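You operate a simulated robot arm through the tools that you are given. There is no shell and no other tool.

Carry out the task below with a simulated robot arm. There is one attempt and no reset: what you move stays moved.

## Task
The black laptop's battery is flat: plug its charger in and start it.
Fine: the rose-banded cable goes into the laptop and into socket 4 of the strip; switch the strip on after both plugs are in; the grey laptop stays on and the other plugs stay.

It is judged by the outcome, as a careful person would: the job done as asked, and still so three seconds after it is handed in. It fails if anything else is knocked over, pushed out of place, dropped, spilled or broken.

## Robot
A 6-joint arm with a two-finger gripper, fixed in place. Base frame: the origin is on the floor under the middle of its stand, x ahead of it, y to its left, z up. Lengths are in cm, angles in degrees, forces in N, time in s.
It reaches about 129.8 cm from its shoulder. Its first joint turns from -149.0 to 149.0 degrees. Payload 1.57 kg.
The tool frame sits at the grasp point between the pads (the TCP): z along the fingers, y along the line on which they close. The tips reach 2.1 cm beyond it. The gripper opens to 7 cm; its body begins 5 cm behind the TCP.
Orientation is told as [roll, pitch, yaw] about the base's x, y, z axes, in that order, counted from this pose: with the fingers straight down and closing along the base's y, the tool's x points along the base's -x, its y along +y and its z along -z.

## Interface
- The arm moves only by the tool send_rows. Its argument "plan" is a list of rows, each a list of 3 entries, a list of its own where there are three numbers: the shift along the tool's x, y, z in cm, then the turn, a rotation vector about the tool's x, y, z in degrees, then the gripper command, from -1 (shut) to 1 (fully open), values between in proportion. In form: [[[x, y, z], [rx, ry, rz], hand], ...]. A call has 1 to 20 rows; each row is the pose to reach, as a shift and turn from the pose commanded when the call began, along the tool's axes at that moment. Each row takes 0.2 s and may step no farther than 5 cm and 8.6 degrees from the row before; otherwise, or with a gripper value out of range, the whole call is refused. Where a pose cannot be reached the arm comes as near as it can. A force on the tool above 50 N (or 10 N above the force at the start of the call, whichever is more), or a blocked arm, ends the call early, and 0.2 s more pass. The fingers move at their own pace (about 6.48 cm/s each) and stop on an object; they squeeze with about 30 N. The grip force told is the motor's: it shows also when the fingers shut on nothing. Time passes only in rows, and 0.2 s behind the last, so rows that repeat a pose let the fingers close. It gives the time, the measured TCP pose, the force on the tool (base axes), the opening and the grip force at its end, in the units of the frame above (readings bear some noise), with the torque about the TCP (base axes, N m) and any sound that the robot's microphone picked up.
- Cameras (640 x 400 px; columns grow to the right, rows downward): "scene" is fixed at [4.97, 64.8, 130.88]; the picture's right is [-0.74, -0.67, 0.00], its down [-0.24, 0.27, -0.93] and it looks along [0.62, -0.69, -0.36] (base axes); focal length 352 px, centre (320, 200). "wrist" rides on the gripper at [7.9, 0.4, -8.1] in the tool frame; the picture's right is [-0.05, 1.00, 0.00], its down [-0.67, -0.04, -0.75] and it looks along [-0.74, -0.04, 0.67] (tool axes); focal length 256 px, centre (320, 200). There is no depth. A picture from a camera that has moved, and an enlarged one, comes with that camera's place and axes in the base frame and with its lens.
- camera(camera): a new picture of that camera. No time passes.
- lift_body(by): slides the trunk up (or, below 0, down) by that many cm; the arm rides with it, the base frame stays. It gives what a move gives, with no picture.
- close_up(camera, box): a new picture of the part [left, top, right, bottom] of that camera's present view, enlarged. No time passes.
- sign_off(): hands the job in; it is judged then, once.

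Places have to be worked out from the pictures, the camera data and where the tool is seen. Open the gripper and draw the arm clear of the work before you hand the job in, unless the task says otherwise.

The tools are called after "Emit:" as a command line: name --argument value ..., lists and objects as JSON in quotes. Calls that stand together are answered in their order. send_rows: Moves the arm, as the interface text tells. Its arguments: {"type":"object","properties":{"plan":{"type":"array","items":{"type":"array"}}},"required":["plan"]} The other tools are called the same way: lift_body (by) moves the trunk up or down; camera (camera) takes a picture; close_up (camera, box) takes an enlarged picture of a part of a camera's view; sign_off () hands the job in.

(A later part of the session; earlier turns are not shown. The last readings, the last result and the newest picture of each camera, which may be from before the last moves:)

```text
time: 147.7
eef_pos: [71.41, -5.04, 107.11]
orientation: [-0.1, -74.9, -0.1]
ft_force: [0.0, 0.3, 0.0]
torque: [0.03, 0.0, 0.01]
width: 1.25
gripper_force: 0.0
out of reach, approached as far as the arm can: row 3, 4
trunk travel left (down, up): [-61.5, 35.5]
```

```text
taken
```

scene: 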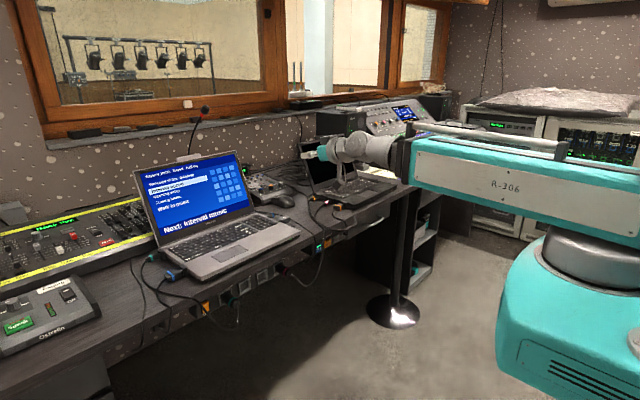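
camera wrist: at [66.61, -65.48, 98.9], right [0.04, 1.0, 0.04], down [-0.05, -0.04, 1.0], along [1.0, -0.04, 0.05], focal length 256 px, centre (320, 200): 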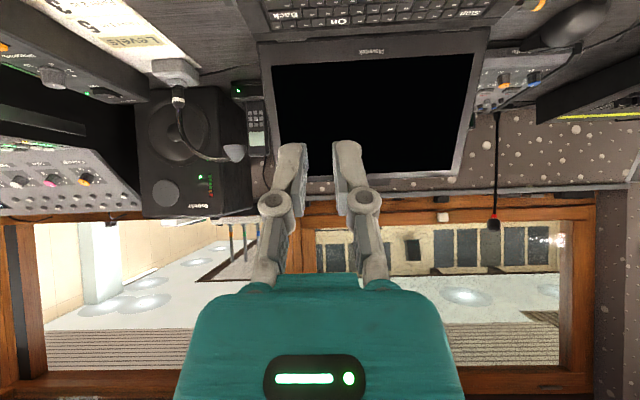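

I lower in front of socket 4 behind the plug's rear end.

Emit:
lift_body --by -38

Emit:
camera --camera "wrist"

Emit:
close_up --camera "wrist" --box '[230, 20, 410, 160]'

```text
time: 151.4
eef_pos: [71.53, -4.98, 69.01]
orientation: [0.2, -74.9, -0.1]
ft_force: [0.6, -0.7, 0.3]
torque: [0.02, 0.03, 0.01]
width: 1.26
gripper_force: 0.1
trunk travel left (down, up): [-23.5, 73.5]
```

```text
taken
camera wrist: at [61.52, -4.62, 63.53], right [0.01, 1.0, 0.05], down [-0.54, -0.04, 0.84], along [0.84, -0.04, 0.54], focal length 256 px, centre (320, 200)
```

wrist: 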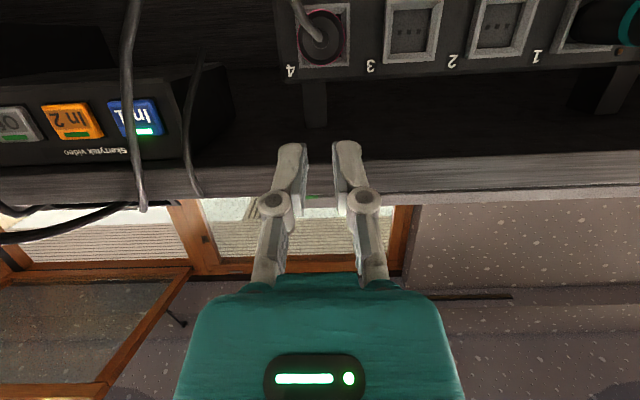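

```text
2.86 times, centred on (320, 90) of wrist
camera zoom: at [61.52, -4.62, 63.53], right [0.01, 1.0, 0.05], down [-0.54, -0.04, 0.84], along [0.84, -0.04, 0.54], focal length 731 px, centre (320, 514)
```

zoom: 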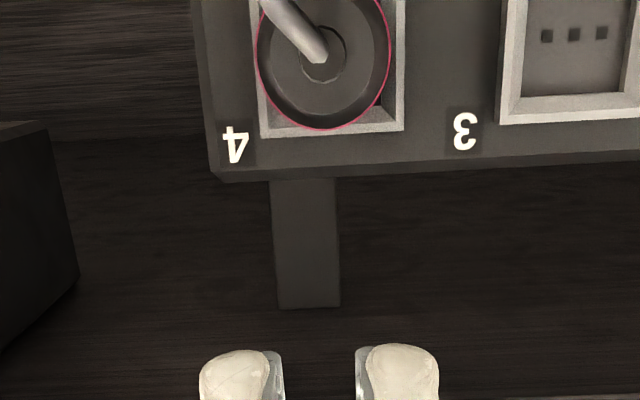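

The plug's rear centre computes to (80.2,-4.8,63.7). I lower to that height and move up behind it.

Emit:
lift_body --by -4.75

Emit:
send_rows --plan '[[[-0.52, 0.15, 1.93], [0, 0, 0], -0.65], [[-1.04, 0.15, 3.86], [0, 0, 0], -0.65], [[-1.5, 0.15, 5.6], [0, 0, 0], -0.65]]'

Emit:
close_up --camera "scene" --box '[265, 245, 315, 285]'

Emit:
close_up --camera "wrist" --box '[240, 60, 400, 200]'

```text
time: 152.3
eef_pos: [71.58, -5.0, 64.33]
orientation: [0.1, -74.8, -0.1]
ft_force: [-0.3, 0.2, 0.3]
torque: [0.0, -0.01, -0.05]
width: 1.22
gripper_force: 0.1
trunk travel left (down, up): [-18.7, 78.3]
```

```text
time: 153.1
eef_pos: [77.35, -4.93, 64.33]
orientation: [0.2, -74.8, 0.0]
ft_force: [-0.3, -0.3, -0.8]
torque: [0.01, 0.0, 0.0]
width: 1.22
gripper_force: 0.1
trunk travel left (down, up): [-18.7, 78.3]
```

```text
10.00 times, centred on (290, 265) of scene
camera zoom: at [4.97, 64.8, 130.88], right [-0.74, -0.67, 0.0], down [-0.24, 0.27, -0.93], along [0.62, -0.69, -0.36], focal length 3518 px, centre (620, -450)
```

zoom: 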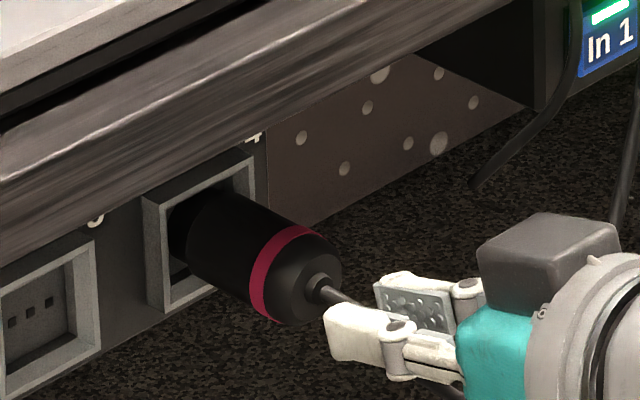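

```text
2.86 times, centred on (320, 130) of wrist
camera zoom: at [67.34, -4.45, 58.77], right [0.01, 1.0, 0.05], down [-0.54, -0.04, 0.84], along [0.84, -0.04, 0.54], focal length 731 px, centre (320, 400)
```

zoom: 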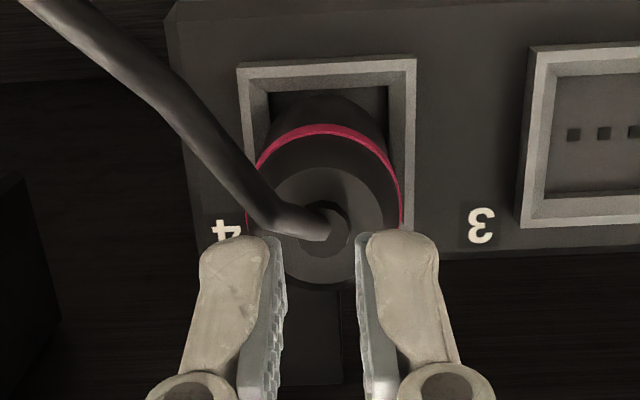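

The fingertips straddle the cord boss. I advance slowly onto the plug's rear face.

Emit:
send_rows --plan '[[[-0.08, 0, 0.29], [0, 0, 0], -0.65], [[-0.16, 0, 0.58], [0, 0, 0], -0.65], [[-0.23, 0, 0.87], [0, 0, 0], -0.65]]'

Emit:
close_up --camera "scene" --box '[265, 245, 315, 285]'

```text
time: 153.9
eef_pos: [78.17, -4.91, 64.32]
orientation: [0.1, -74.7, 0.0]
ft_force: [-1.4, 0.6, -0.3]
torque: [-0.01, -0.01, 0.02]
width: 1.22
gripper_force: 0.1
trunk travel left (down, up): [-18.7, 78.3]
```

```text
10.00 times, centred on (290, 265) of scene
camera zoom: at [4.97, 64.8, 130.88], right [-0.74, -0.67, 0.0], down [-0.24, 0.27, -0.93], along [0.62, -0.69, -0.36], focal length 3518 px, centre (620, -450)
```

zoom: 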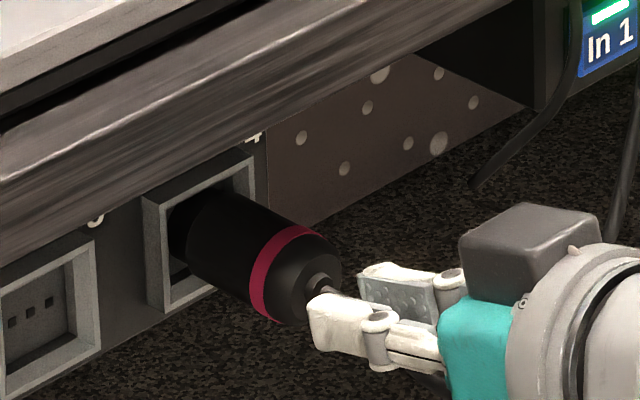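

Light contact. I press further in fine steps.

Emit:
send_rows --plan '[[[-0.03, 0, 0.1], [0, 0, 0], -0.65], [[-0.05, 0, 0.2], [0, 0, 0], -0.65], [[-0.08, 0, 0.3], [0, 0, 0], -0.65]]'

Emit:
close_up --camera "scene" --box '[265, 245, 315, 285]'

```text
time: 154.7
eef_pos: [78.58, -4.96, 64.31]
orientation: [0.2, -74.9, -0.1]
ft_force: [-0.3, 0.3, -0.5]
torque: [0.02, 0.0, 0.03]
width: 1.24
gripper_force: 0.1
trunk travel left (down, up): [-18.7, 78.3]
```

```text
10.00 times, centred on (290, 265) of scene
camera zoom: at [4.97, 64.8, 130.88], right [-0.74, -0.67, 0.0], down [-0.24, 0.27, -0.93], along [0.62, -0.69, -0.36], focal length 3518 px, centre (620, -450)
```

zoom: 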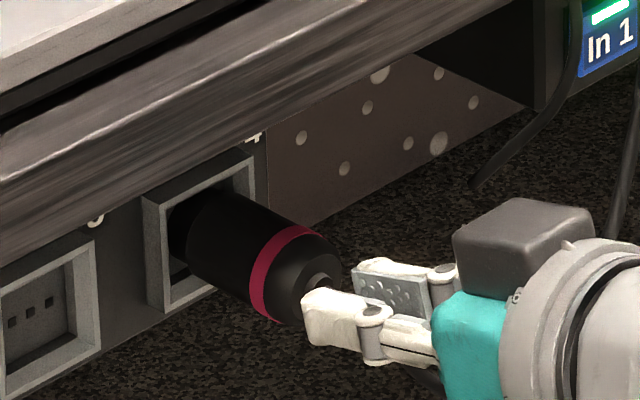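

No contact force yet; I go on in small steps.

Emit:
send_rows --plan '[[[-0.04, 0, 0.15], [0, 0, 0], -0.65], [[-0.08, 0, 0.29], [0, 0, 0], -0.65], [[-0.12, 0, 0.43], [0, 0, 0], -0.65], [[-0.15, 0, 0.56], [0, 0, 0], -0.65]]'

Emit:
close_up --camera "scene" --box '[265, 245, 315, 285]'

```text
time: 155.7
eef_pos: [79.19, -5.03, 64.43]
orientation: [0.1, -74.7, 0.0]
ft_force: [0.0, -1.1, 0.2]
torque: [-0.02, -0.02, 0.01]
width: 1.25
gripper_force: 0.0
trunk travel left (down, up): [-18.7, 78.3]
```

```text
10.00 times, centred on (290, 265) of scene
camera zoom: at [4.97, 64.8, 130.88], right [-0.74, -0.67, 0.0], down [-0.24, 0.27, -0.93], along [0.62, -0.69, -0.36], focal length 3518 px, centre (620, -450)
```

zoom: 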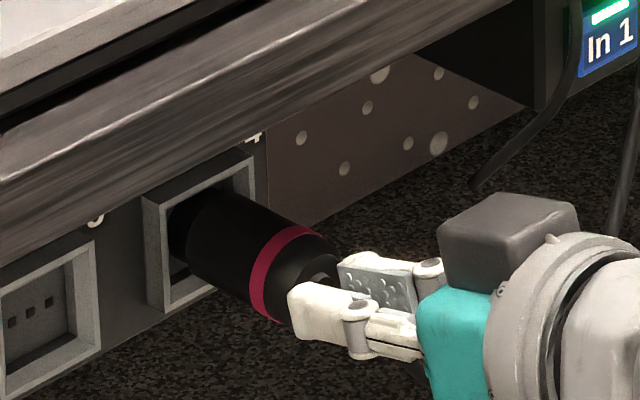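

Still free; the rear face must be a little further in. I continue.

Emit:
send_rows --plan '[[[-0.04, 0, 0.15], [0, 0, 0], -0.65], [[-0.08, 0, 0.29], [0, 0, 0], -0.65], [[-0.12, 0, 0.43], [0, 0, 0], -0.65], [[-0.15, 0, 0.56], [0, 0, 0], -0.65]]'

Emit:
close_up --camera "scene" --box '[265, 245, 315, 285]'

```text
time: 156.7
eef_pos: [79.27, -4.87, 64.33]
orientation: [0.1, -74.6, 0.1]
ft_force: [-46.4, -1.2, -10.6]
torque: [-0.07, 0.15, -0.16]
width: 1.3
gripper_force: 0.4
trunk travel left (down, up): [-18.7, 78.3]
```

```text
10.00 times, centred on (290, 265) of scene
camera zoom: at [4.97, 64.8, 130.88], right [-0.74, -0.67, 0.0], down [-0.24, 0.27, -0.93], along [0.62, -0.69, -0.36], focal length 3518 px, centre (620, -450)
```

zoom: 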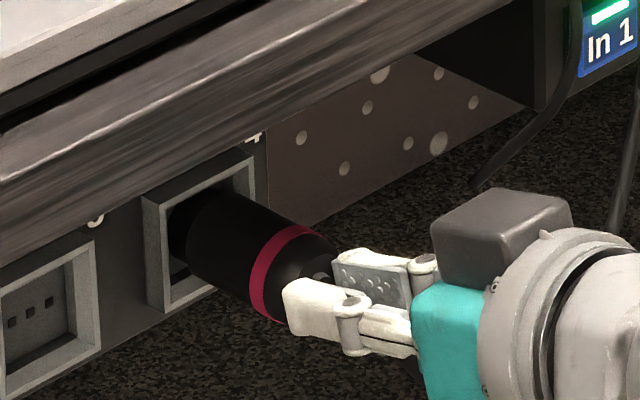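

With 46 N on its rear the big plug doesn't budge, so it is fully home. I back off. The small plug remains the suspect; for reference I'll look at the grey laptop's empty port to learn the contact shapes.

Emit:
send_rows --plan '[[[0.13, 0, -0.48], [0, 0, 0], -0.65], [[0.9, 0, -3.4], [0, 0, 0], -0.65], [[1.9, 0, -7.1], [0, 0, 0], -0.65], [[2.1, 0, -7.9], [0, 0, 0], -0.65]]'

Emit:
lift_body --by 40

Emit:
send_rows --plan '[[[2.5, 0, -0.17], [0, 8, 0], 0], [[4.96, 0, -0.7], [0, 16, 0], 0.5], [[7.32, 0, -1.56], [0, 24, 0], 1], [[9.5, 0, -2.75], [0, 32, 0], 1], [[11.6, 0, -4.2], [0, 40, 0], 1]]'

Emit:
camera --camera "scene"

```text
time: 157.7
eef_pos: [71.53, -5.01, 64.33]
orientation: [0.3, -75.0, -0.2]
ft_force: [0.1, 0.0, 0.2]
torque: [0.0, -0.01, 0.01]
width: 1.22
gripper_force: 0.1
trunk travel left (down, up): [-18.7, 78.3]
```

```text
time: 161.5
eef_pos: [71.57, -4.89, 104.37]
orientation: [0.2, -74.9, -0.2]
ft_force: [0.5, 0.8, 0.2]
torque: [0.01, 0.01, 0.0]
width: 1.21
gripper_force: 0.0
trunk travel left (down, up): [-58.7, 38.3]
```

```text
time: 162.7
eef_pos: [64.56, -4.84, 93.93]
orientation: [0.0, -34.7, 0.0]
ft_force: [-0.5, 0.2, 1.1]
torque: [-0.04, -0.03, -0.01]
width: 7.0
gripper_force: 0.0
out of reach, approached as far as the arm can: row 4, 5
trunk travel left (down, up): [-58.7, 38.3]
```

```text
taken
```

scene: 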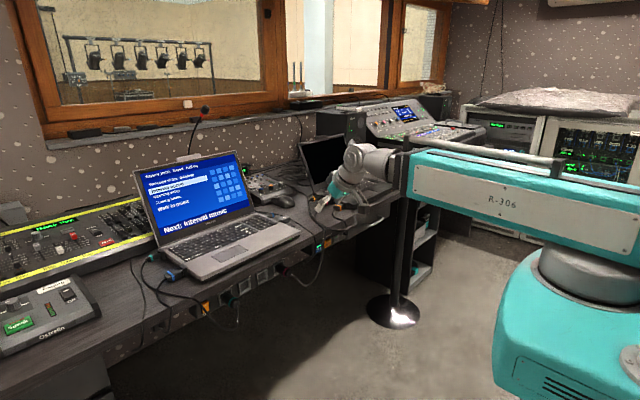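

I swing to look at the grey laptop's -y side from above the gap between the laptops.

Emit:
send_rows --plan '[[[-1.63, -1.2, 1.15], [-4.7, 0, -6.7], 1], [[-3.26, -2.4, 2.29], [-9.4, 0, -13.4], 1], [[-4.9, -3.6, 3.44], [-14.1, 0, -20.1], 1], [[-6.5, -4.8, 4.6], [-18.8, 0, -26.8], 1], [[-8.1, -6, 5.7], [-23.5, 0, -33.5], 1], [[-9.8, -7.2, 6.9], [-28.2, 0, -40.2], 1], [[-11.4, -8.4, 8], [-32.9, 0, -46.9], 1], [[-13, -9.6, 9.2], [-37.6, 0, -53.6], 1], [[-14.7, -10.8, 10.3], [-42.3, 0, -60.3], 1], [[-16.3, -12, 11.5], [-47, 0, -67], 1], [[-17.9, -13.2, 12.6], [-51.7, 0, -73.7], 1]]'

Emit:
lift_body --by -6

Emit:
camera --camera "wrist"

```text
time: 165.1
eef_pos: [86.38, -18.07, 94.03]
orientation: [0.2, -35.1, 90.2]
ft_force: [-1.0, 0.1, -0.2]
torque: [0.02, -0.02, -0.02]
width: 7.02
gripper_force: 0.0
trunk travel left (down, up): [-58.7, 38.3]
```

```text
time: 166.1
eef_pos: [86.43, -17.99, 87.98]
orientation: [0.3, -35.1, 90.0]
ft_force: [0.8, 0.4, 0.0]
torque: [-0.01, 0.03, 0.01]
width: 7.0
gripper_force: 0.1
trunk travel left (down, up): [-52.7, 44.3]
```

```text
taken
camera wrist: at [85.9, -29.13, 90.03], right [-1.0, 0.04, 0.03], down [0.04, 0.12, 0.99], along [0.04, 0.99, -0.12], focal length 256 px, centre (320, 200)
```

wrist: 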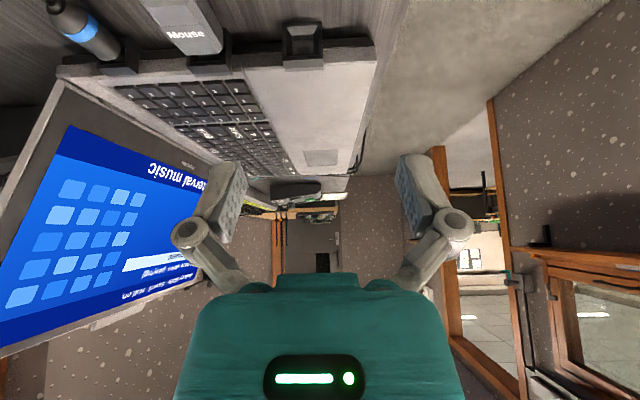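

Emit:
close_up --camera "wrist" --box '[275, 15, 335, 75]'

Emit:
close_up --camera "wrist" --box '[60, 0, 340, 90]'

```text
6.67 times, centred on (305, 45) of wrist
camera zoom: at [85.9, -29.13, 90.03], right [-1.0, 0.04, 0.03], down [0.04, 0.12, 0.99], along [0.04, 0.99, -0.12], focal length 1707 px, centre (420, 1233)
```

zoom: 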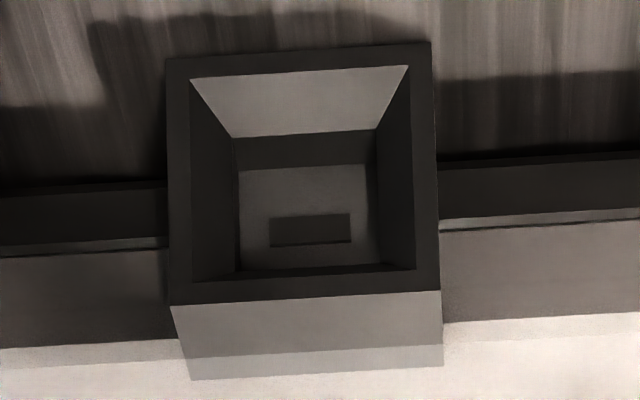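

```text
2.29 times, centred on (200, 45) of wrist
camera zoom: at [85.9, -29.13, 90.03], right [-1.0, 0.04, 0.03], down [0.04, 0.12, 0.99], along [0.04, 0.99, -0.12], focal length 585 px, centre (594, 554)
```

zoom: 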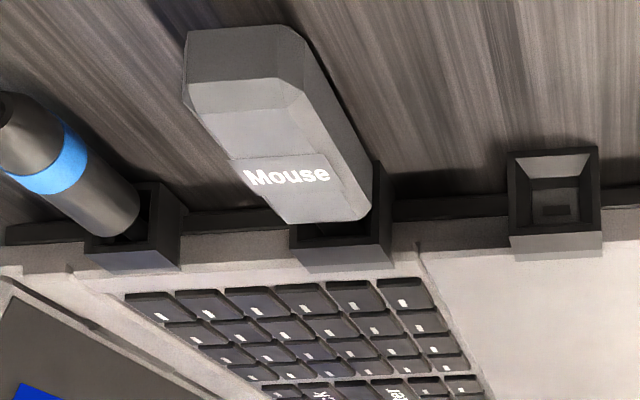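

The grey laptop's spare port also has a wide contact, so wide = USB; the square-hole port on the black laptop is confirmed as the charger port. I go back to inspect the small plug closely from the +y side.

Emit:
lift_body --by 6

Emit:
send_rows --plan '[[[0, 0, 0], [4.9, 0, 7.0], 1], [[0, 0, 0], [9.8, 0, 14], 1], [[0, 0, 0], [14.6, 0, 20.9], 1], [[0, 0, 0], [19.5, 0, 27.9], 1], [[0, 0, 0], [24.4, 0, 34.8], 1], [[0, 0, 0], [29.3, 0, 41.8], 1], [[0, 0, 0], [34.2, 0, 48.7], 1], [[0, 0, 0], [39, 0, 55.7], 1], [[0, 0, 0], [43.9, 0, 62.7], 1], [[0, 0, 0], [48.8, 0, 69.6], 1], [[0, 0, 0], [51.7, 0, 73.7], 1]]'

Emit:
send_rows --plan '[[[-0.6, -1.6, 0.4], [4.7, 0, 6.7], 1], [[-1.2, -3.2, 0.8], [9.4, 0, 13.4], 1], [[-1.8, -4.8, 1.3], [14.1, 0, 20.1], 1], [[-2.4, -6.4, 1.7], [18.8, 0, 26.8], 1], [[-3, -8, 2.1], [23.5, 0, 33.5], 1], [[-3.6, -9.6, 2.5], [28.2, 0, 40.2], 1], [[-4.2, -11.2, 2.9], [32.9, 0, 46.9], 1], [[-4.8, -12.8, 3.4], [37.6, 0, 53.6], 1], [[-5.4, -14.4, 3.8], [42.3, 0, 60.3], 1], [[-6, -16, 4.2], [47, 0, 67], 1], [[-6.4, -17.5, 4.5], [51.7, 0, 73.7], 1]]'

Emit:
camera --camera "wrist"

```text
time: 167.1
eef_pos: [86.39, -18.03, 93.96]
orientation: [0.1, -35.1, 90.0]
ft_force: [0.2, 0.3, -0.6]
torque: [-0.01, 0.03, 0.01]
width: 6.99
gripper_force: 0.2
trunk travel left (down, up): [-58.7, 38.3]
```

```text
time: 169.5
eef_pos: [86.62, -18.08, 94.0]
orientation: [-0.1, -34.9, -0.1]
ft_force: [-0.6, 0.0, -0.3]
torque: [-0.02, -0.01, 0.01]
width: 6.97
gripper_force: 0.1
trunk travel left (down, up): [-58.7, 38.3]
```

```text
time: 171.9
eef_pos: [94.35, -35.38, 93.85]
orientation: [-0.2, -35.0, -89.9]
ft_force: [0.1, 0.3, -0.4]
torque: [-0.02, 0.0, -0.03]
width: 7.01
gripper_force: 0.1
trunk travel left (down, up): [-58.7, 38.3]
```

```text
taken
camera wrist: at [94.78, -24.29, 96.01], right [1.0, -0.05, 0.03], down [-0.03, -0.12, 0.99], along [-0.04, -0.99, -0.12], focal length 256 px, centre (320, 200)
```

wrist: 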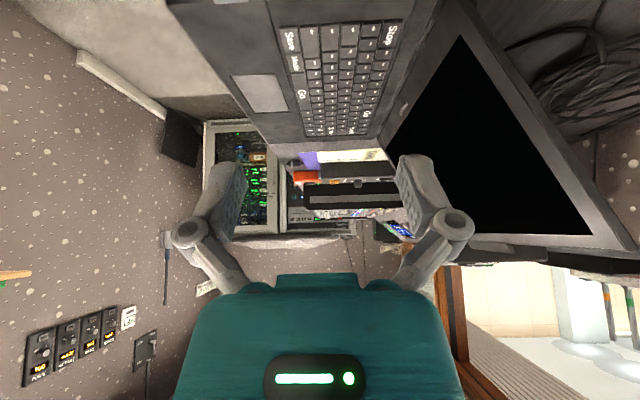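

I lower to view the plug and ports nearly from the side-rear.

Emit:
lift_body --by -11

Emit:
camera --camera "wrist"

Emit:
close_up --camera "wrist" --box '[200, 20, 460, 140]'

```text
time: 173.3
eef_pos: [94.34, -35.45, 82.88]
orientation: [-0.2, -35.1, -89.8]
ft_force: [-0.1, 0.4, 0.0]
torque: [0.0, 0.0, 0.04]
width: 7.01
gripper_force: 0.0
trunk travel left (down, up): [-47.7, 49.3]
```

```text
taken
camera wrist: at [94.72, -24.28, 85.03], right [1.0, -0.04, 0.03], down [-0.03, -0.12, 0.99], along [-0.04, -0.99, -0.12], focal length 256 px, centre (320, 200)
```

wrist: 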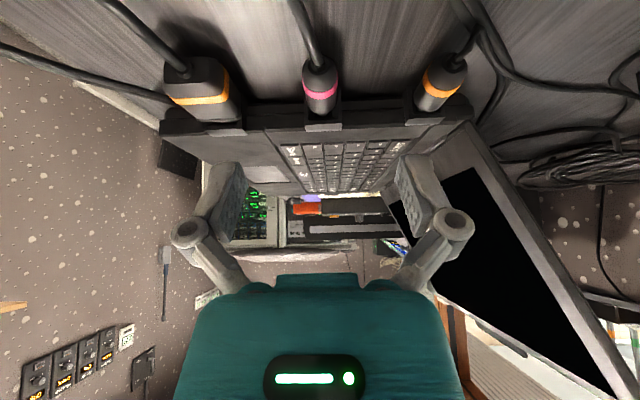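

```text
2.46 times, centred on (330, 80) of wrist
camera zoom: at [94.72, -24.28, 85.03], right [1.0, -0.04, 0.03], down [-0.03, -0.12, 0.99], along [-0.04, -0.99, -0.12], focal length 630 px, centre (295, 495)
```

zoom: 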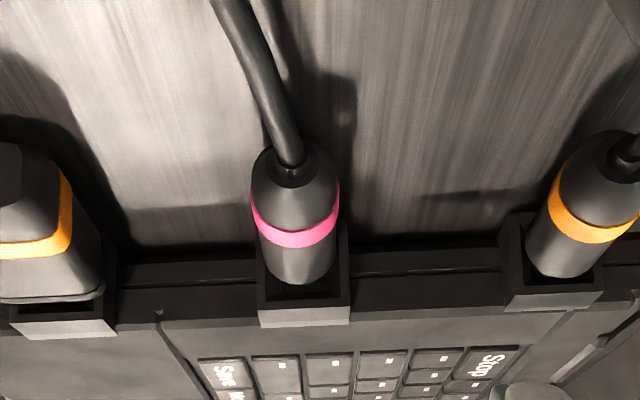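

I test whether the small plug is actually held: I'll grip it and try lifting it a couple of millimetres. First I position the fingers around it.

Emit:
send_rows --plan '[[[-1.0, 0.05, 0.7], [0, 0, 0], 0.3], [[-1.97, 0.1, 1.38], [0, 0, 0], 0.0], [[-1.97, 0.1, 1.38], [0, 0, 0], 0.0]]'

Emit:
lift_body --by -3.5

Emit:
lift_body --by -1.65

Emit:
close_up --camera "wrist" --box '[240, 90, 400, 220]'

```text
time: 174.1
eef_pos: [94.45, -37.79, 83.03]
orientation: [-0.2, -35.0, -90.0]
ft_force: [-0.3, -1.1, 0.4]
torque: [0.02, -0.01, -0.01]
width: 3.51
gripper_force: 0.0
trunk travel left (down, up): [-47.7, 49.3]
```

```text
time: 174.9
eef_pos: [94.4, -37.82, 79.44]
orientation: [-0.2, -35.0, -89.8]
ft_force: [0.0, 0.1, 0.7]
torque: [-0.02, 0.0, -0.01]
width: 3.5
gripper_force: 0.2
trunk travel left (down, up): [-44.2, 52.8]
```

```text
time: 175.6
eef_pos: [94.48, -37.85, 77.79]
orientation: [-0.2, -35.0, -89.8]
ft_force: [-0.3, -0.4, 0.1]
torque: [-0.02, -0.02, 0.01]
width: 3.52
gripper_force: 0.0
trunk travel left (down, up): [-42.6, 54.4]
```

```text
3.08 times, centred on (320, 155) of wrist
camera zoom: at [94.85, -26.66, 79.87], right [1.0, -0.04, 0.03], down [-0.03, -0.12, 0.99], along [-0.04, -0.99, -0.12], focal length 788 px, centre (320, 338)
```

zoom: 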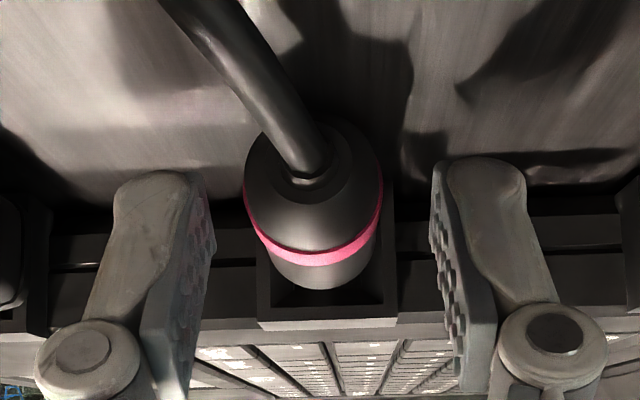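

The fingers straddle it. I close and then lift by 0.25 cm to see whether it resists.

Emit:
send_rows --plan '[[[0, 0, 0], [0, 0, 0], -0.3], [[0, 0, 0], [0, 0, 0], -1], [[0, 0, 0], [0, 0, 0], -1], [[0, 0, 0], [0, 0, 0], -1]]'

Emit:
lift_body --by 0.15

Emit:
lift_body --by 0.15

Emit:
close_up --camera "wrist" --box '[240, 90, 400, 220]'

```text
time: 176.6
eef_pos: [94.38, -37.8, 77.82]
orientation: [-0.2, -35.0, -89.7]
ft_force: [0.8, 0.1, 0.4]
torque: [-0.02, 0.0, 0.0]
width: 2.29
gripper_force: 29.9
trunk travel left (down, up): [-42.6, 54.4]
```

```text
time: 177.1
eef_pos: [94.54, -37.83, 77.96]
orientation: [-0.2, -35.0, -89.8]
ft_force: [-1.0, 0.0, -1.0]
torque: [0.0, -0.04, 0.03]
width: 2.29
gripper_force: 30.1
trunk travel left (down, up): [-42.7, 54.3]
```

```text
time: 177.6
eef_pos: [94.45, -37.89, 78.14]
orientation: [-0.2, -35.0, -89.7]
ft_force: [-0.1, 0.6, -0.8]
torque: [0.04, 0.02, -0.02]
width: 2.3
gripper_force: 29.9
trunk travel left (down, up): [-42.9, 54.1]
```

```text
3.08 times, centred on (320, 155) of wrist
camera zoom: at [94.86, -26.66, 80.17], right [1.0, -0.04, 0.03], down [-0.03, -0.12, 0.99], along [-0.04, -0.99, -0.12], focal length 788 px, centre (320, 338)
```

zoom: 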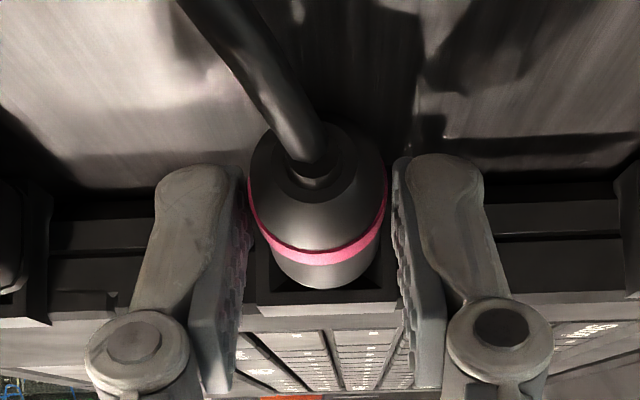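

It lifts freely, so it is not held. I'll pull it out a little, level it (2.5°), recentre, and insert again more firmly.

Emit:
send_rows --plan '[[[0.53, 0, -0.37], [0, 0, 0], -1], [[1.06, 0, -0.75], [0, 0, 0], -1], [[1.64, 0, -1.15], [0, 0, 0], -1]]'

Emit:
lift_body --by 0.3

Emit:
send_rows --plan '[[[0, 0, 0], [0, 2.5, 0], -1]]'

Emit:
camera --camera "wrist"

Emit:
close_up --camera "wrist" --box '[240, 90, 400, 220]'

Emit:
close_up --camera "scene" --box '[306, 186, 340, 212]'

```text
time: 178.4
eef_pos: [94.54, -35.73, 78.03]
orientation: [-0.1, -35.1, -89.8]
ft_force: [0.2, 0.2, -0.5]
torque: [-0.03, -0.01, 0.0]
width: 2.27
gripper_force: 30.2
trunk travel left (down, up): [-42.9, 54.1]
```

```text
time: 178.9
eef_pos: [94.43, -35.91, 78.41]
orientation: [-0.2, -34.9, -89.9]
ft_force: [0.2, 0.0, -0.2]
torque: [0.0, -0.01, 0.02]
width: 2.28
gripper_force: 30.2
trunk travel left (down, up): [-43.2, 53.8]
```

```text
time: 179.3
eef_pos: [94.61, -35.96, 77.96]
orientation: [-0.3, -32.4, -89.9]
ft_force: [0.1, 1.2, -0.2]
torque: [0.02, -0.06, -0.01]
width: 2.28
gripper_force: 29.5
out of reach, approached as far as the arm can: row 1
trunk travel left (down, up): [-43.2, 53.8]
```

```text
taken
camera wrist: at [94.9, -24.84, 80.5], right [1.0, -0.04, 0.03], down [-0.03, -0.16, 0.99], along [-0.04, -0.99, -0.16], focal length 256 px, centre (320, 200)
```

wrist: 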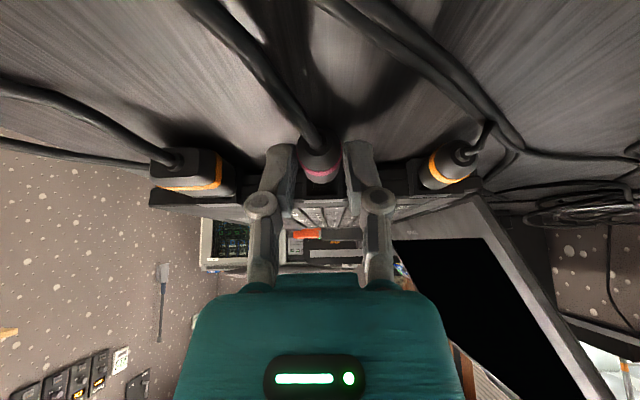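

```text
3.08 times, centred on (320, 155) of wrist
camera zoom: at [94.9, -24.84, 80.5], right [1.0, -0.04, 0.03], down [-0.03, -0.16, 0.99], along [-0.04, -0.99, -0.16], focal length 788 px, centre (320, 338)
```

zoom: 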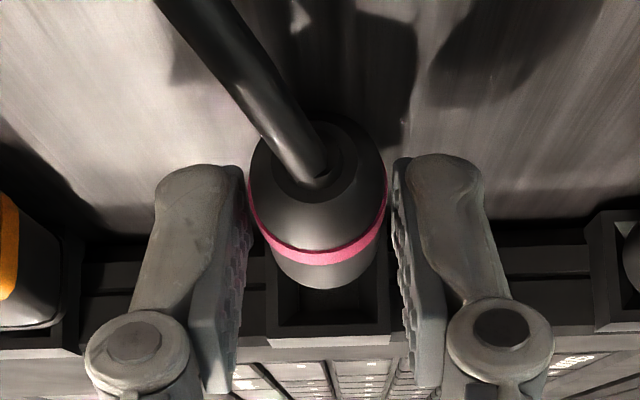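

```text
15.38 times, centred on (323, 199) of scene
camera zoom: at [4.97, 64.8, 130.88], right [-0.74, -0.67, 0.0], down [-0.24, 0.27, -0.93], along [0.62, -0.69, -0.36], focal length 5413 px, centre (274, 215)
```

zoom: 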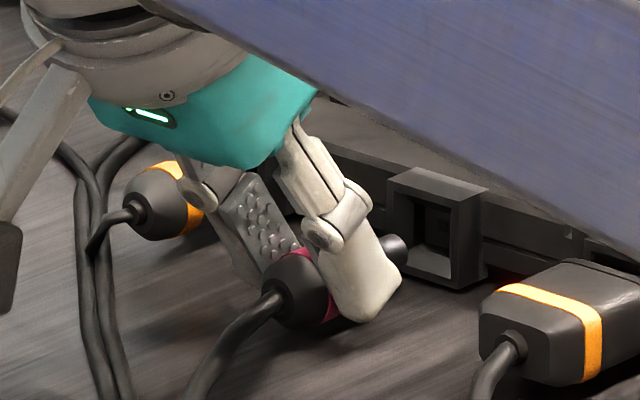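

The plug is out, level and lined up (perhaps 1 mm low). I raise 0.1 cm and advance into the port.

Emit:
lift_body --by 0.1

Emit:
send_rows --plan '[[[-0.42, 0, 0.27], [0, 0, 0], -1], [[-0.84, 0, 0.54], [0, 0, 0], -1], [[-1.1, 0, 0.7], [0, 0, 0], -1]]'

Emit:
close_up --camera "scene" --box '[306, 186, 340, 212]'

Emit:
close_up --camera "wrist" --box '[280, 140, 365, 215]'

```text
time: 179.8
eef_pos: [94.53, -35.78, 78.15]
orientation: [-0.2, -32.5, -90.0]
ft_force: [0.4, 1.0, 0.5]
torque: [-0.01, 0.0, 0.0]
width: 2.29
gripper_force: 29.6
trunk travel left (down, up): [-43.3, 53.7]
```

```text
time: 180.6
eef_pos: [94.69, -37.26, 78.02]
orientation: [-0.3, -32.5, -89.8]
ft_force: [-0.1, 0.2, -0.5]
torque: [-0.04, 0.0, 0.01]
width: 2.29
gripper_force: 30.2
trunk travel left (down, up): [-43.3, 53.7]
```

```text
15.38 times, centred on (323, 199) of scene
camera zoom: at [4.97, 64.8, 130.88], right [-0.74, -0.67, 0.0], down [-0.24, 0.27, -0.93], along [0.62, -0.69, -0.36], focal length 5413 px, centre (274, 215)
```

zoom: 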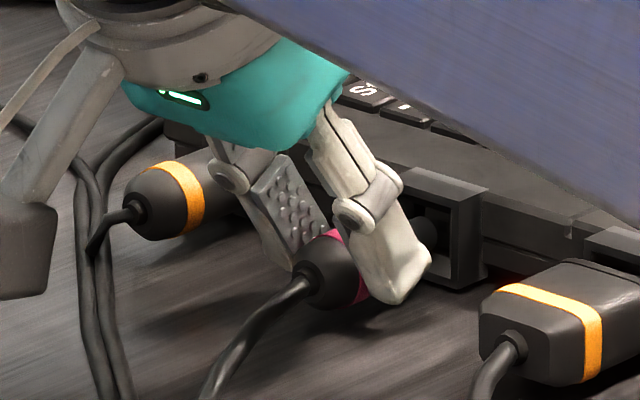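

```text
5.33 times, centred on (322, 178) of wrist
camera zoom: at [94.98, -26.18, 80.6], right [1.0, -0.04, 0.03], down [-0.03, -0.16, 0.99], along [-0.04, -0.99, -0.16], focal length 1365 px, centre (307, 320)
```

zoom: 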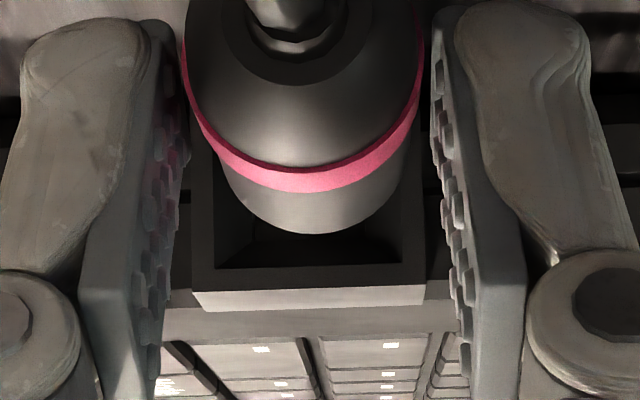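

Well aligned: the tip is in the funnel. I continue to the stop in small steps.

Emit:
send_rows --plan '[[[-0.17, -0.03, 0.11], [0, 0, 0], -1], [[-0.34, -0.05, 0.21], [0, 0, 0], -1], [[-0.46, -0.05, 0.29], [0, 0, 0], -1]]'

Emit:
close_up --camera "wrist" --box '[280, 140, 365, 215]'

```text
time: 181.4
eef_pos: [94.57, -37.83, 78.04]
orientation: [-0.1, -32.5, -89.8]
ft_force: [0.3, 1.1, -0.9]
torque: [0.0, 0.03, -0.02]
width: 2.26
gripper_force: 29.9
trunk travel left (down, up): [-43.3, 53.7]
```

```text
5.33 times, centred on (322, 178) of wrist
camera zoom: at [94.87, -26.69, 80.6], right [1.0, -0.04, 0.03], down [-0.03, -0.16, 0.99], along [-0.04, -0.99, -0.16], focal length 1365 px, centre (307, 320)
```

zoom: 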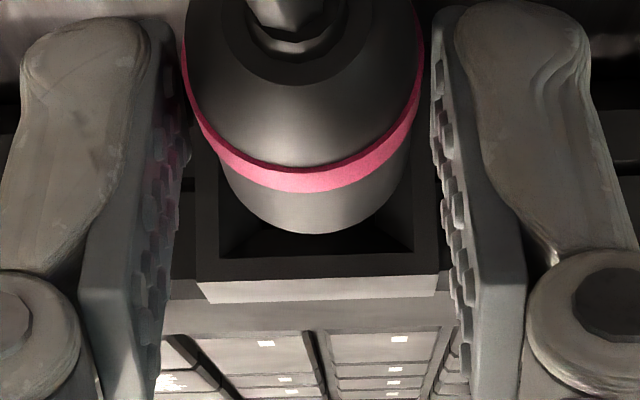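

Contact is just beginning. I press further step by step.

Emit:
send_rows --plan '[[[-0.08, 0.03, 0.05], [0, 0, 0], -1], [[-0.17, 0.05, 0.11], [0, 0, 0], -1]]'

Emit:
send_rows --plan '[[[-0.04, 0, 0.03], [0, 0, 0], -1], [[-0.08, 0, 0.05], [0, 0, 0], -1], [[-0.08, 0, 0.05], [0, 0, 0], -1], [[-0.08, 0, 0.05], [0, 0, 0], -1]]'

Emit:
close_up --camera "wrist" --box '[280, 140, 365, 215]'

Emit:
close_up --camera "scene" --box '[306, 186, 340, 212]'

```text
time: 182.0
eef_pos: [94.54, -37.8, 78.04]
orientation: [-0.2, -32.5, -89.8]
ft_force: [-0.7, 1.1, 0.5]
torque: [0.03, 0.01, 0.01]
width: 2.28
gripper_force: 29.5
trunk travel left (down, up): [-43.3, 53.7]
```

```text
time: 183.0
eef_pos: [94.6, -37.95, 78.08]
orientation: [-0.1, -32.3, -89.8]
ft_force: [-5.2, 9.2, -2.3]
torque: [0.13, 0.04, -0.06]
width: 2.28
gripper_force: 29.7
trunk travel left (down, up): [-43.3, 53.7]
```

```text
5.33 times, centred on (322, 178) of wrist
camera zoom: at [94.93, -26.85, 80.62], right [1.0, -0.04, 0.03], down [-0.03, -0.16, 0.99], along [-0.04, -0.99, -0.16], focal length 1365 px, centre (307, 320)
```

zoom: 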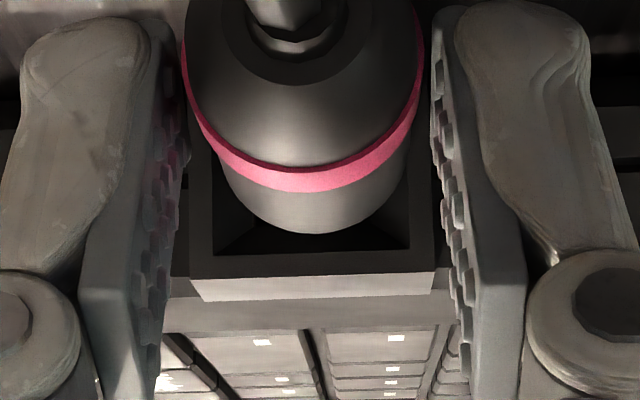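

```text
15.38 times, centred on (323, 199) of scene
camera zoom: at [4.97, 64.8, 130.88], right [-0.74, -0.67, 0.0], down [-0.24, 0.27, -0.93], along [0.62, -0.69, -0.36], focal length 5413 px, centre (274, 215)
```

zoom: 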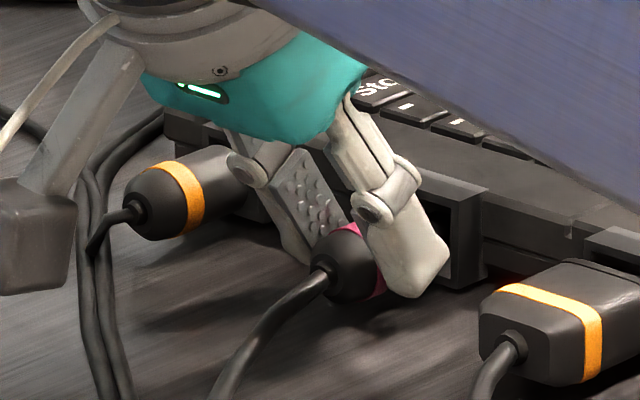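

There is a sideways load (-5 N in x), so the tip rubs the +x wall. I shift -0.08 cm in x and see whether it slides deeper.

Emit:
send_rows --plan '[[[0, -0.04, 0], [0, 0, 0], -1], [[0, -0.08, 0], [0, 0, 0], -1], [[0, -0.08, 0], [0, 0, 0], -1]]'

Emit:
send_rows --plan '[[[-0.04, 0, 0.03], [0, 0, 0], -1], [[-0.08, 0, 0.05], [0, 0, 0], -1], [[-0.08, 0, 0.05], [0, 0, 0], -1]]'

```text
time: 183.8
eef_pos: [94.54, -37.82, 78.08]
orientation: [-0.2, -32.5, -89.9]
ft_force: [0.6, 12.8, -2.1]
torque: [0.3, 0.0, -0.03]
width: 2.27
gripper_force: 29.8
trunk travel left (down, up): [-43.3, 53.7]
```

```text
time: 184.6
eef_pos: [94.64, -38.03, 78.13]
orientation: [-0.1, -32.4, -89.8]
ft_force: [-1.3, 14.7, -3.4]
torque: [0.35, 0.0, 0.0]
width: 2.29
gripper_force: 29.8
trunk travel left (down, up): [-43.3, 53.7]
```

Side load is gone; a small downward load (-3 N) suggests it is slightly high. I lower by 0.1 and watch the force.

Emit:
lift_body --by -0.1

Emit:
close_up --camera "wrist" --box '[280, 140, 365, 215]'

Emit:
close_up --camera "scene" --box '[306, 186, 340, 212]'

```text
time: 185.1
eef_pos: [94.54, -38.0, 78.07]
orientation: [-0.2, -32.6, -89.8]
ft_force: [0.8, 13.1, 5.3]
torque: [0.21, 0.0, 0.03]
width: 2.29
gripper_force: 29.9
trunk travel left (down, up): [-43.2, 53.8]
```

```text
5.33 times, centred on (322, 178) of wrist
camera zoom: at [94.87, -26.96, 80.58], right [1.0, -0.04, 0.03], down [-0.03, -0.16, 0.99], along [-0.04, -0.99, -0.16], focal length 1365 px, centre (307, 320)
```

zoom: 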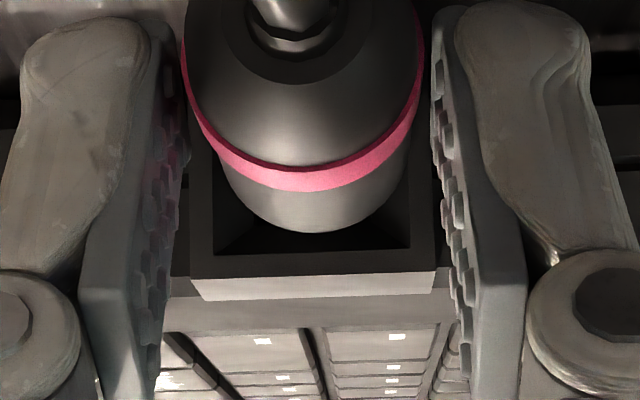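

```text
15.38 times, centred on (323, 199) of scene
camera zoom: at [4.97, 64.8, 130.88], right [-0.74, -0.67, 0.0], down [-0.24, 0.27, -0.93], along [0.62, -0.69, -0.36], focal length 5413 px, centre (274, 215)
```

zoom: 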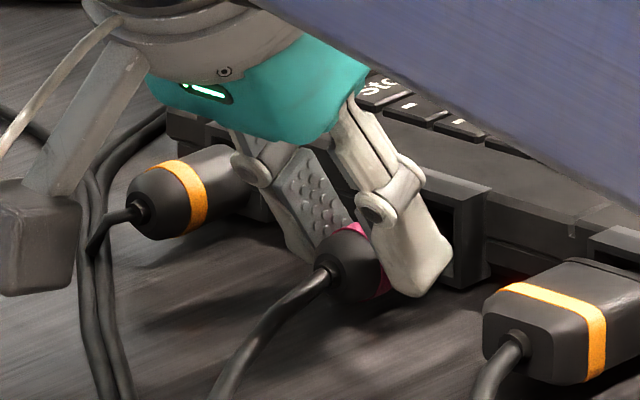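

I compare again with the orange plug's rim gap in this same view.

Emit:
close_up --camera "wrist" --box '[400, 130, 485, 205]'

Emit:
close_up --camera "wrist" --box '[140, 130, 260, 215]'

```text
5.33 times, centred on (442, 168) of wrist
camera zoom: at [94.87, -26.96, 80.58], right [1.0, -0.04, 0.03], down [-0.03, -0.16, 0.99], along [-0.04, -0.99, -0.16], focal length 1365 px, centre (-333, 373)
```

zoom: 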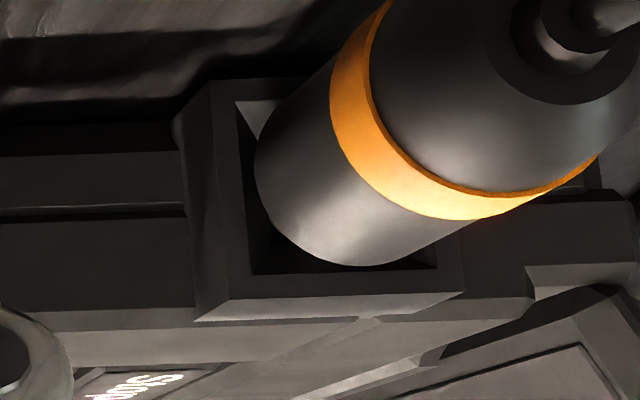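

```text
4.71 times, centred on (200, 172) of wrist
camera zoom: at [94.87, -26.96, 80.58], right [1.0, -0.04, 0.03], down [-0.03, -0.16, 0.99], along [-0.04, -0.99, -0.16], focal length 1205 px, centre (885, 329)
```

zoom: 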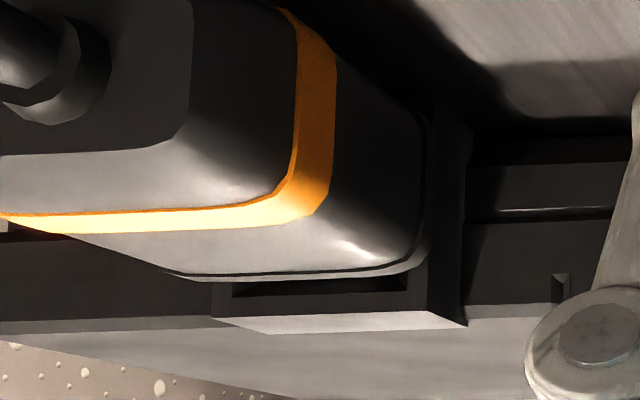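

The plug has pitched nose-down ~4–5° in my grip (from lifting it while its tip was captured), which explains the poor fit. I pull it out, rest it flat on the desk to level it, and regrip.

Emit:
send_rows --plan '[[[0.6, 0, -0.38], [0, 0, 0], -1], [[1.2, 0, -0.76], [0, 0, 0], -1], [[1.86, 0, -1.18], [0, 0, 0], -1]]'

Emit:
lift_body --by -0.35

Emit:
send_rows --plan '[[[0, 0, 0], [0, 0, 0], -0.3], [[0, 0, 0], [0, 0, 0], -0.15], [[0, 0, 0], [0, 0, 0], -0.1], [[0, 0, 0], [0, 0, 0], -0.1]]'

Emit:
close_up --camera "wrist" --box '[240, 90, 400, 220]'

Emit:
close_up --camera "scene" --box '[300, 186, 344, 216]'

```text
time: 185.9
eef_pos: [94.4, -35.95, 78.05]
orientation: [-0.2, -32.5, -89.8]
ft_force: [-0.4, 0.1, -0.4]
torque: [0.01, -0.02, -0.01]
width: 2.27
gripper_force: 29.8
trunk travel left (down, up): [-43.2, 53.8]
```

```text
time: 186.4
eef_pos: [94.32, -35.84, 77.71]
orientation: [-0.1, -32.6, -89.8]
ft_force: [2.9, -0.5, 15.2]
torque: [-0.24, -0.08, 0.03]
width: 2.28
gripper_force: 30.0
trunk travel left (down, up): [-42.8, 54.2]
```

```text
time: 187.4
eef_pos: [94.49, -35.84, 77.53]
orientation: [-0.2, -32.6, -90.0]
ft_force: [0.0, 0.0, 0.8]
torque: [-0.03, 0.01, 0.02]
width: 3.17
gripper_force: 0.0
trunk travel left (down, up): [-42.8, 54.2]
```

```text
3.08 times, centred on (320, 155) of wrist
camera zoom: at [94.78, -24.83, 80.15], right [1.0, -0.04, 0.03], down [-0.03, -0.16, 0.99], along [-0.04, -0.99, -0.16], focal length 788 px, centre (320, 338)
```

zoom: 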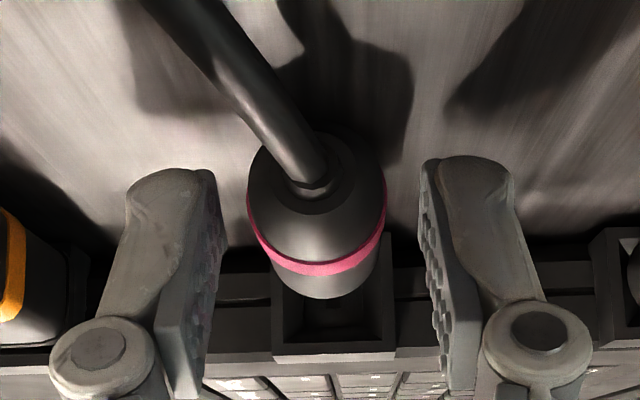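

```text
13.33 times, centred on (322, 201) of scene
camera zoom: at [4.97, 64.8, 130.88], right [-0.74, -0.67, 0.0], down [-0.24, 0.27, -0.93], along [0.62, -0.69, -0.36], focal length 4691 px, centre (293, 187)
```

zoom: 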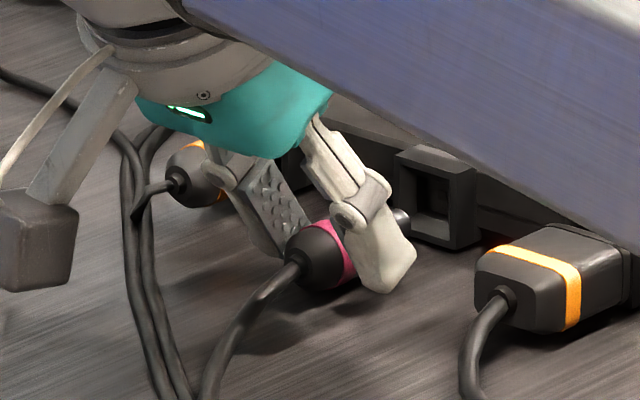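

The plug now lies flat. I regrip it level, lift 0.4 cm, and will centre it in the hole by feeling the side forces before pressing home.

Emit:
send_rows --plan '[[[0, 0, 0], [0, 0, 0], -0.3], [[0, 0, 0], [0, 0, 0], -1], [[0, 0, 0], [0, 0, 0], -1], [[0, 0, 0], [0, 0, 0], -1]]'

Emit:
lift_body --by 0.4

Emit:
send_rows --plan '[[[-0.5, 0.05, 0.32], [0, 0, 0], -1], [[-1.0, 0.05, 0.64], [0, 0, 0], -1], [[-1.4, 0.05, 0.89], [0, 0, 0], -1]]'

Emit:
close_up --camera "wrist" --box '[280, 140, 365, 215]'

Emit:
close_up --camera "scene" --box '[310, 186, 340, 212]'

```text
time: 188.4
eef_pos: [94.47, -35.96, 77.69]
orientation: [-0.2, -32.5, -89.8]
ft_force: [0.9, -0.4, 0.6]
torque: [0.01, 0.0, -0.01]
width: 2.31
gripper_force: 29.8
trunk travel left (down, up): [-42.8, 54.2]
```

```text
time: 189.0
eef_pos: [94.41, -35.84, 77.91]
orientation: [-0.1, -32.5, -89.8]
ft_force: [1.4, 0.7, 0.2]
torque: [0.01, 0.01, 0.05]
width: 2.27
gripper_force: 29.5
trunk travel left (down, up): [-43.2, 53.8]
```

```text
time: 189.8
eef_pos: [94.42, -37.42, 77.93]
orientation: [-0.2, -32.5, -89.9]
ft_force: [0.6, 0.2, 0.0]
torque: [0.0, 0.0, -0.01]
width: 2.3
gripper_force: 30.2
trunk travel left (down, up): [-43.2, 53.8]
```

```text
5.33 times, centred on (322, 178) of wrist
camera zoom: at [94.78, -26.4, 80.55], right [1.0, -0.04, 0.03], down [-0.03, -0.16, 0.99], along [-0.04, -0.99, -0.16], focal length 1365 px, centre (307, 320)
```

zoom: 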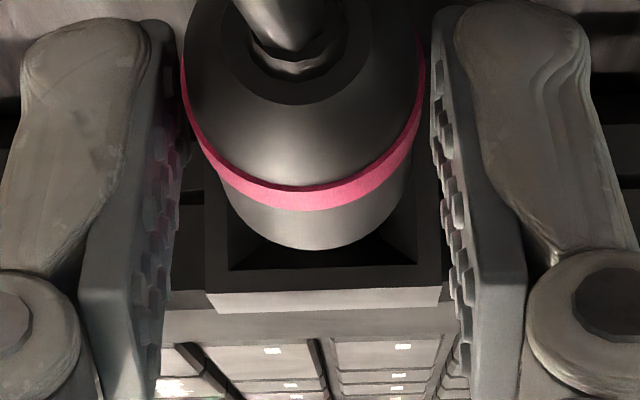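

```text
15.38 times, centred on (325, 199) of scene
camera zoom: at [4.97, 64.8, 130.88], right [-0.74, -0.67, 0.0], down [-0.24, 0.27, -0.93], along [0.62, -0.69, -0.36], focal length 5413 px, centre (243, 215)
```

zoom: 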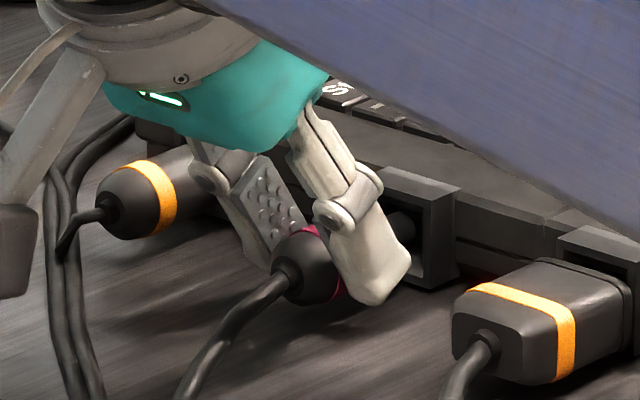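

Aligned well now (height and side within ~0.5 mm by the rim). I advance to just before the stop and probe for side forces.

Emit:
send_rows --plan '[[[-0.17, 0.03, 0.11], [0, 0, 0], -1], [[-0.3, 0.03, 0.19], [0, 0, 0], -1]]'

Emit:
send_rows --plan '[[[-0.1, 0, 0.06], [0, 0, 0], -1], [[-0.17, 0, 0.11], [0, 0, 0], -1]]'

Emit:
close_up --camera "wrist" --box '[280, 140, 365, 215]'

```text
time: 190.4
eef_pos: [94.44, -37.82, 78.0]
orientation: [-0.2, -32.5, -89.8]
ft_force: [0.0, 0.4, 0.3]
torque: [0.02, 0.01, 0.01]
width: 2.3
gripper_force: 30.1
trunk travel left (down, up): [-43.2, 53.8]
```

```text
time: 191.0
eef_pos: [94.51, -37.96, 78.01]
orientation: [-0.2, -32.5, -89.8]
ft_force: [-0.5, 0.1, -1.0]
torque: [0.01, 0.0, 0.0]
width: 2.29
gripper_force: 29.9
trunk travel left (down, up): [-43.2, 53.8]
```

```text
5.33 times, centred on (322, 178) of wrist
camera zoom: at [94.88, -26.97, 80.55], right [1.0, -0.04, 0.03], down [-0.03, -0.16, 0.99], along [-0.04, -0.99, -0.16], focal length 1365 px, centre (307, 320)
```

zoom: 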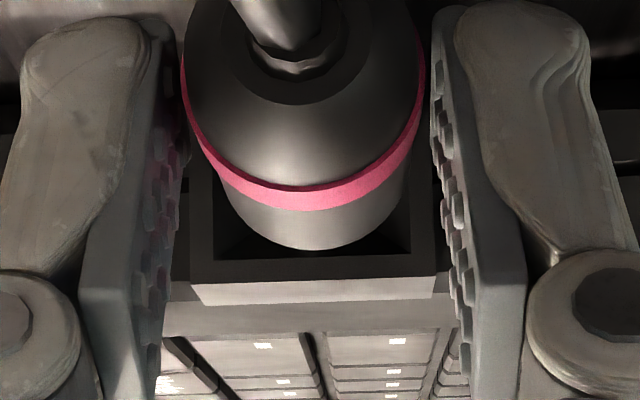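

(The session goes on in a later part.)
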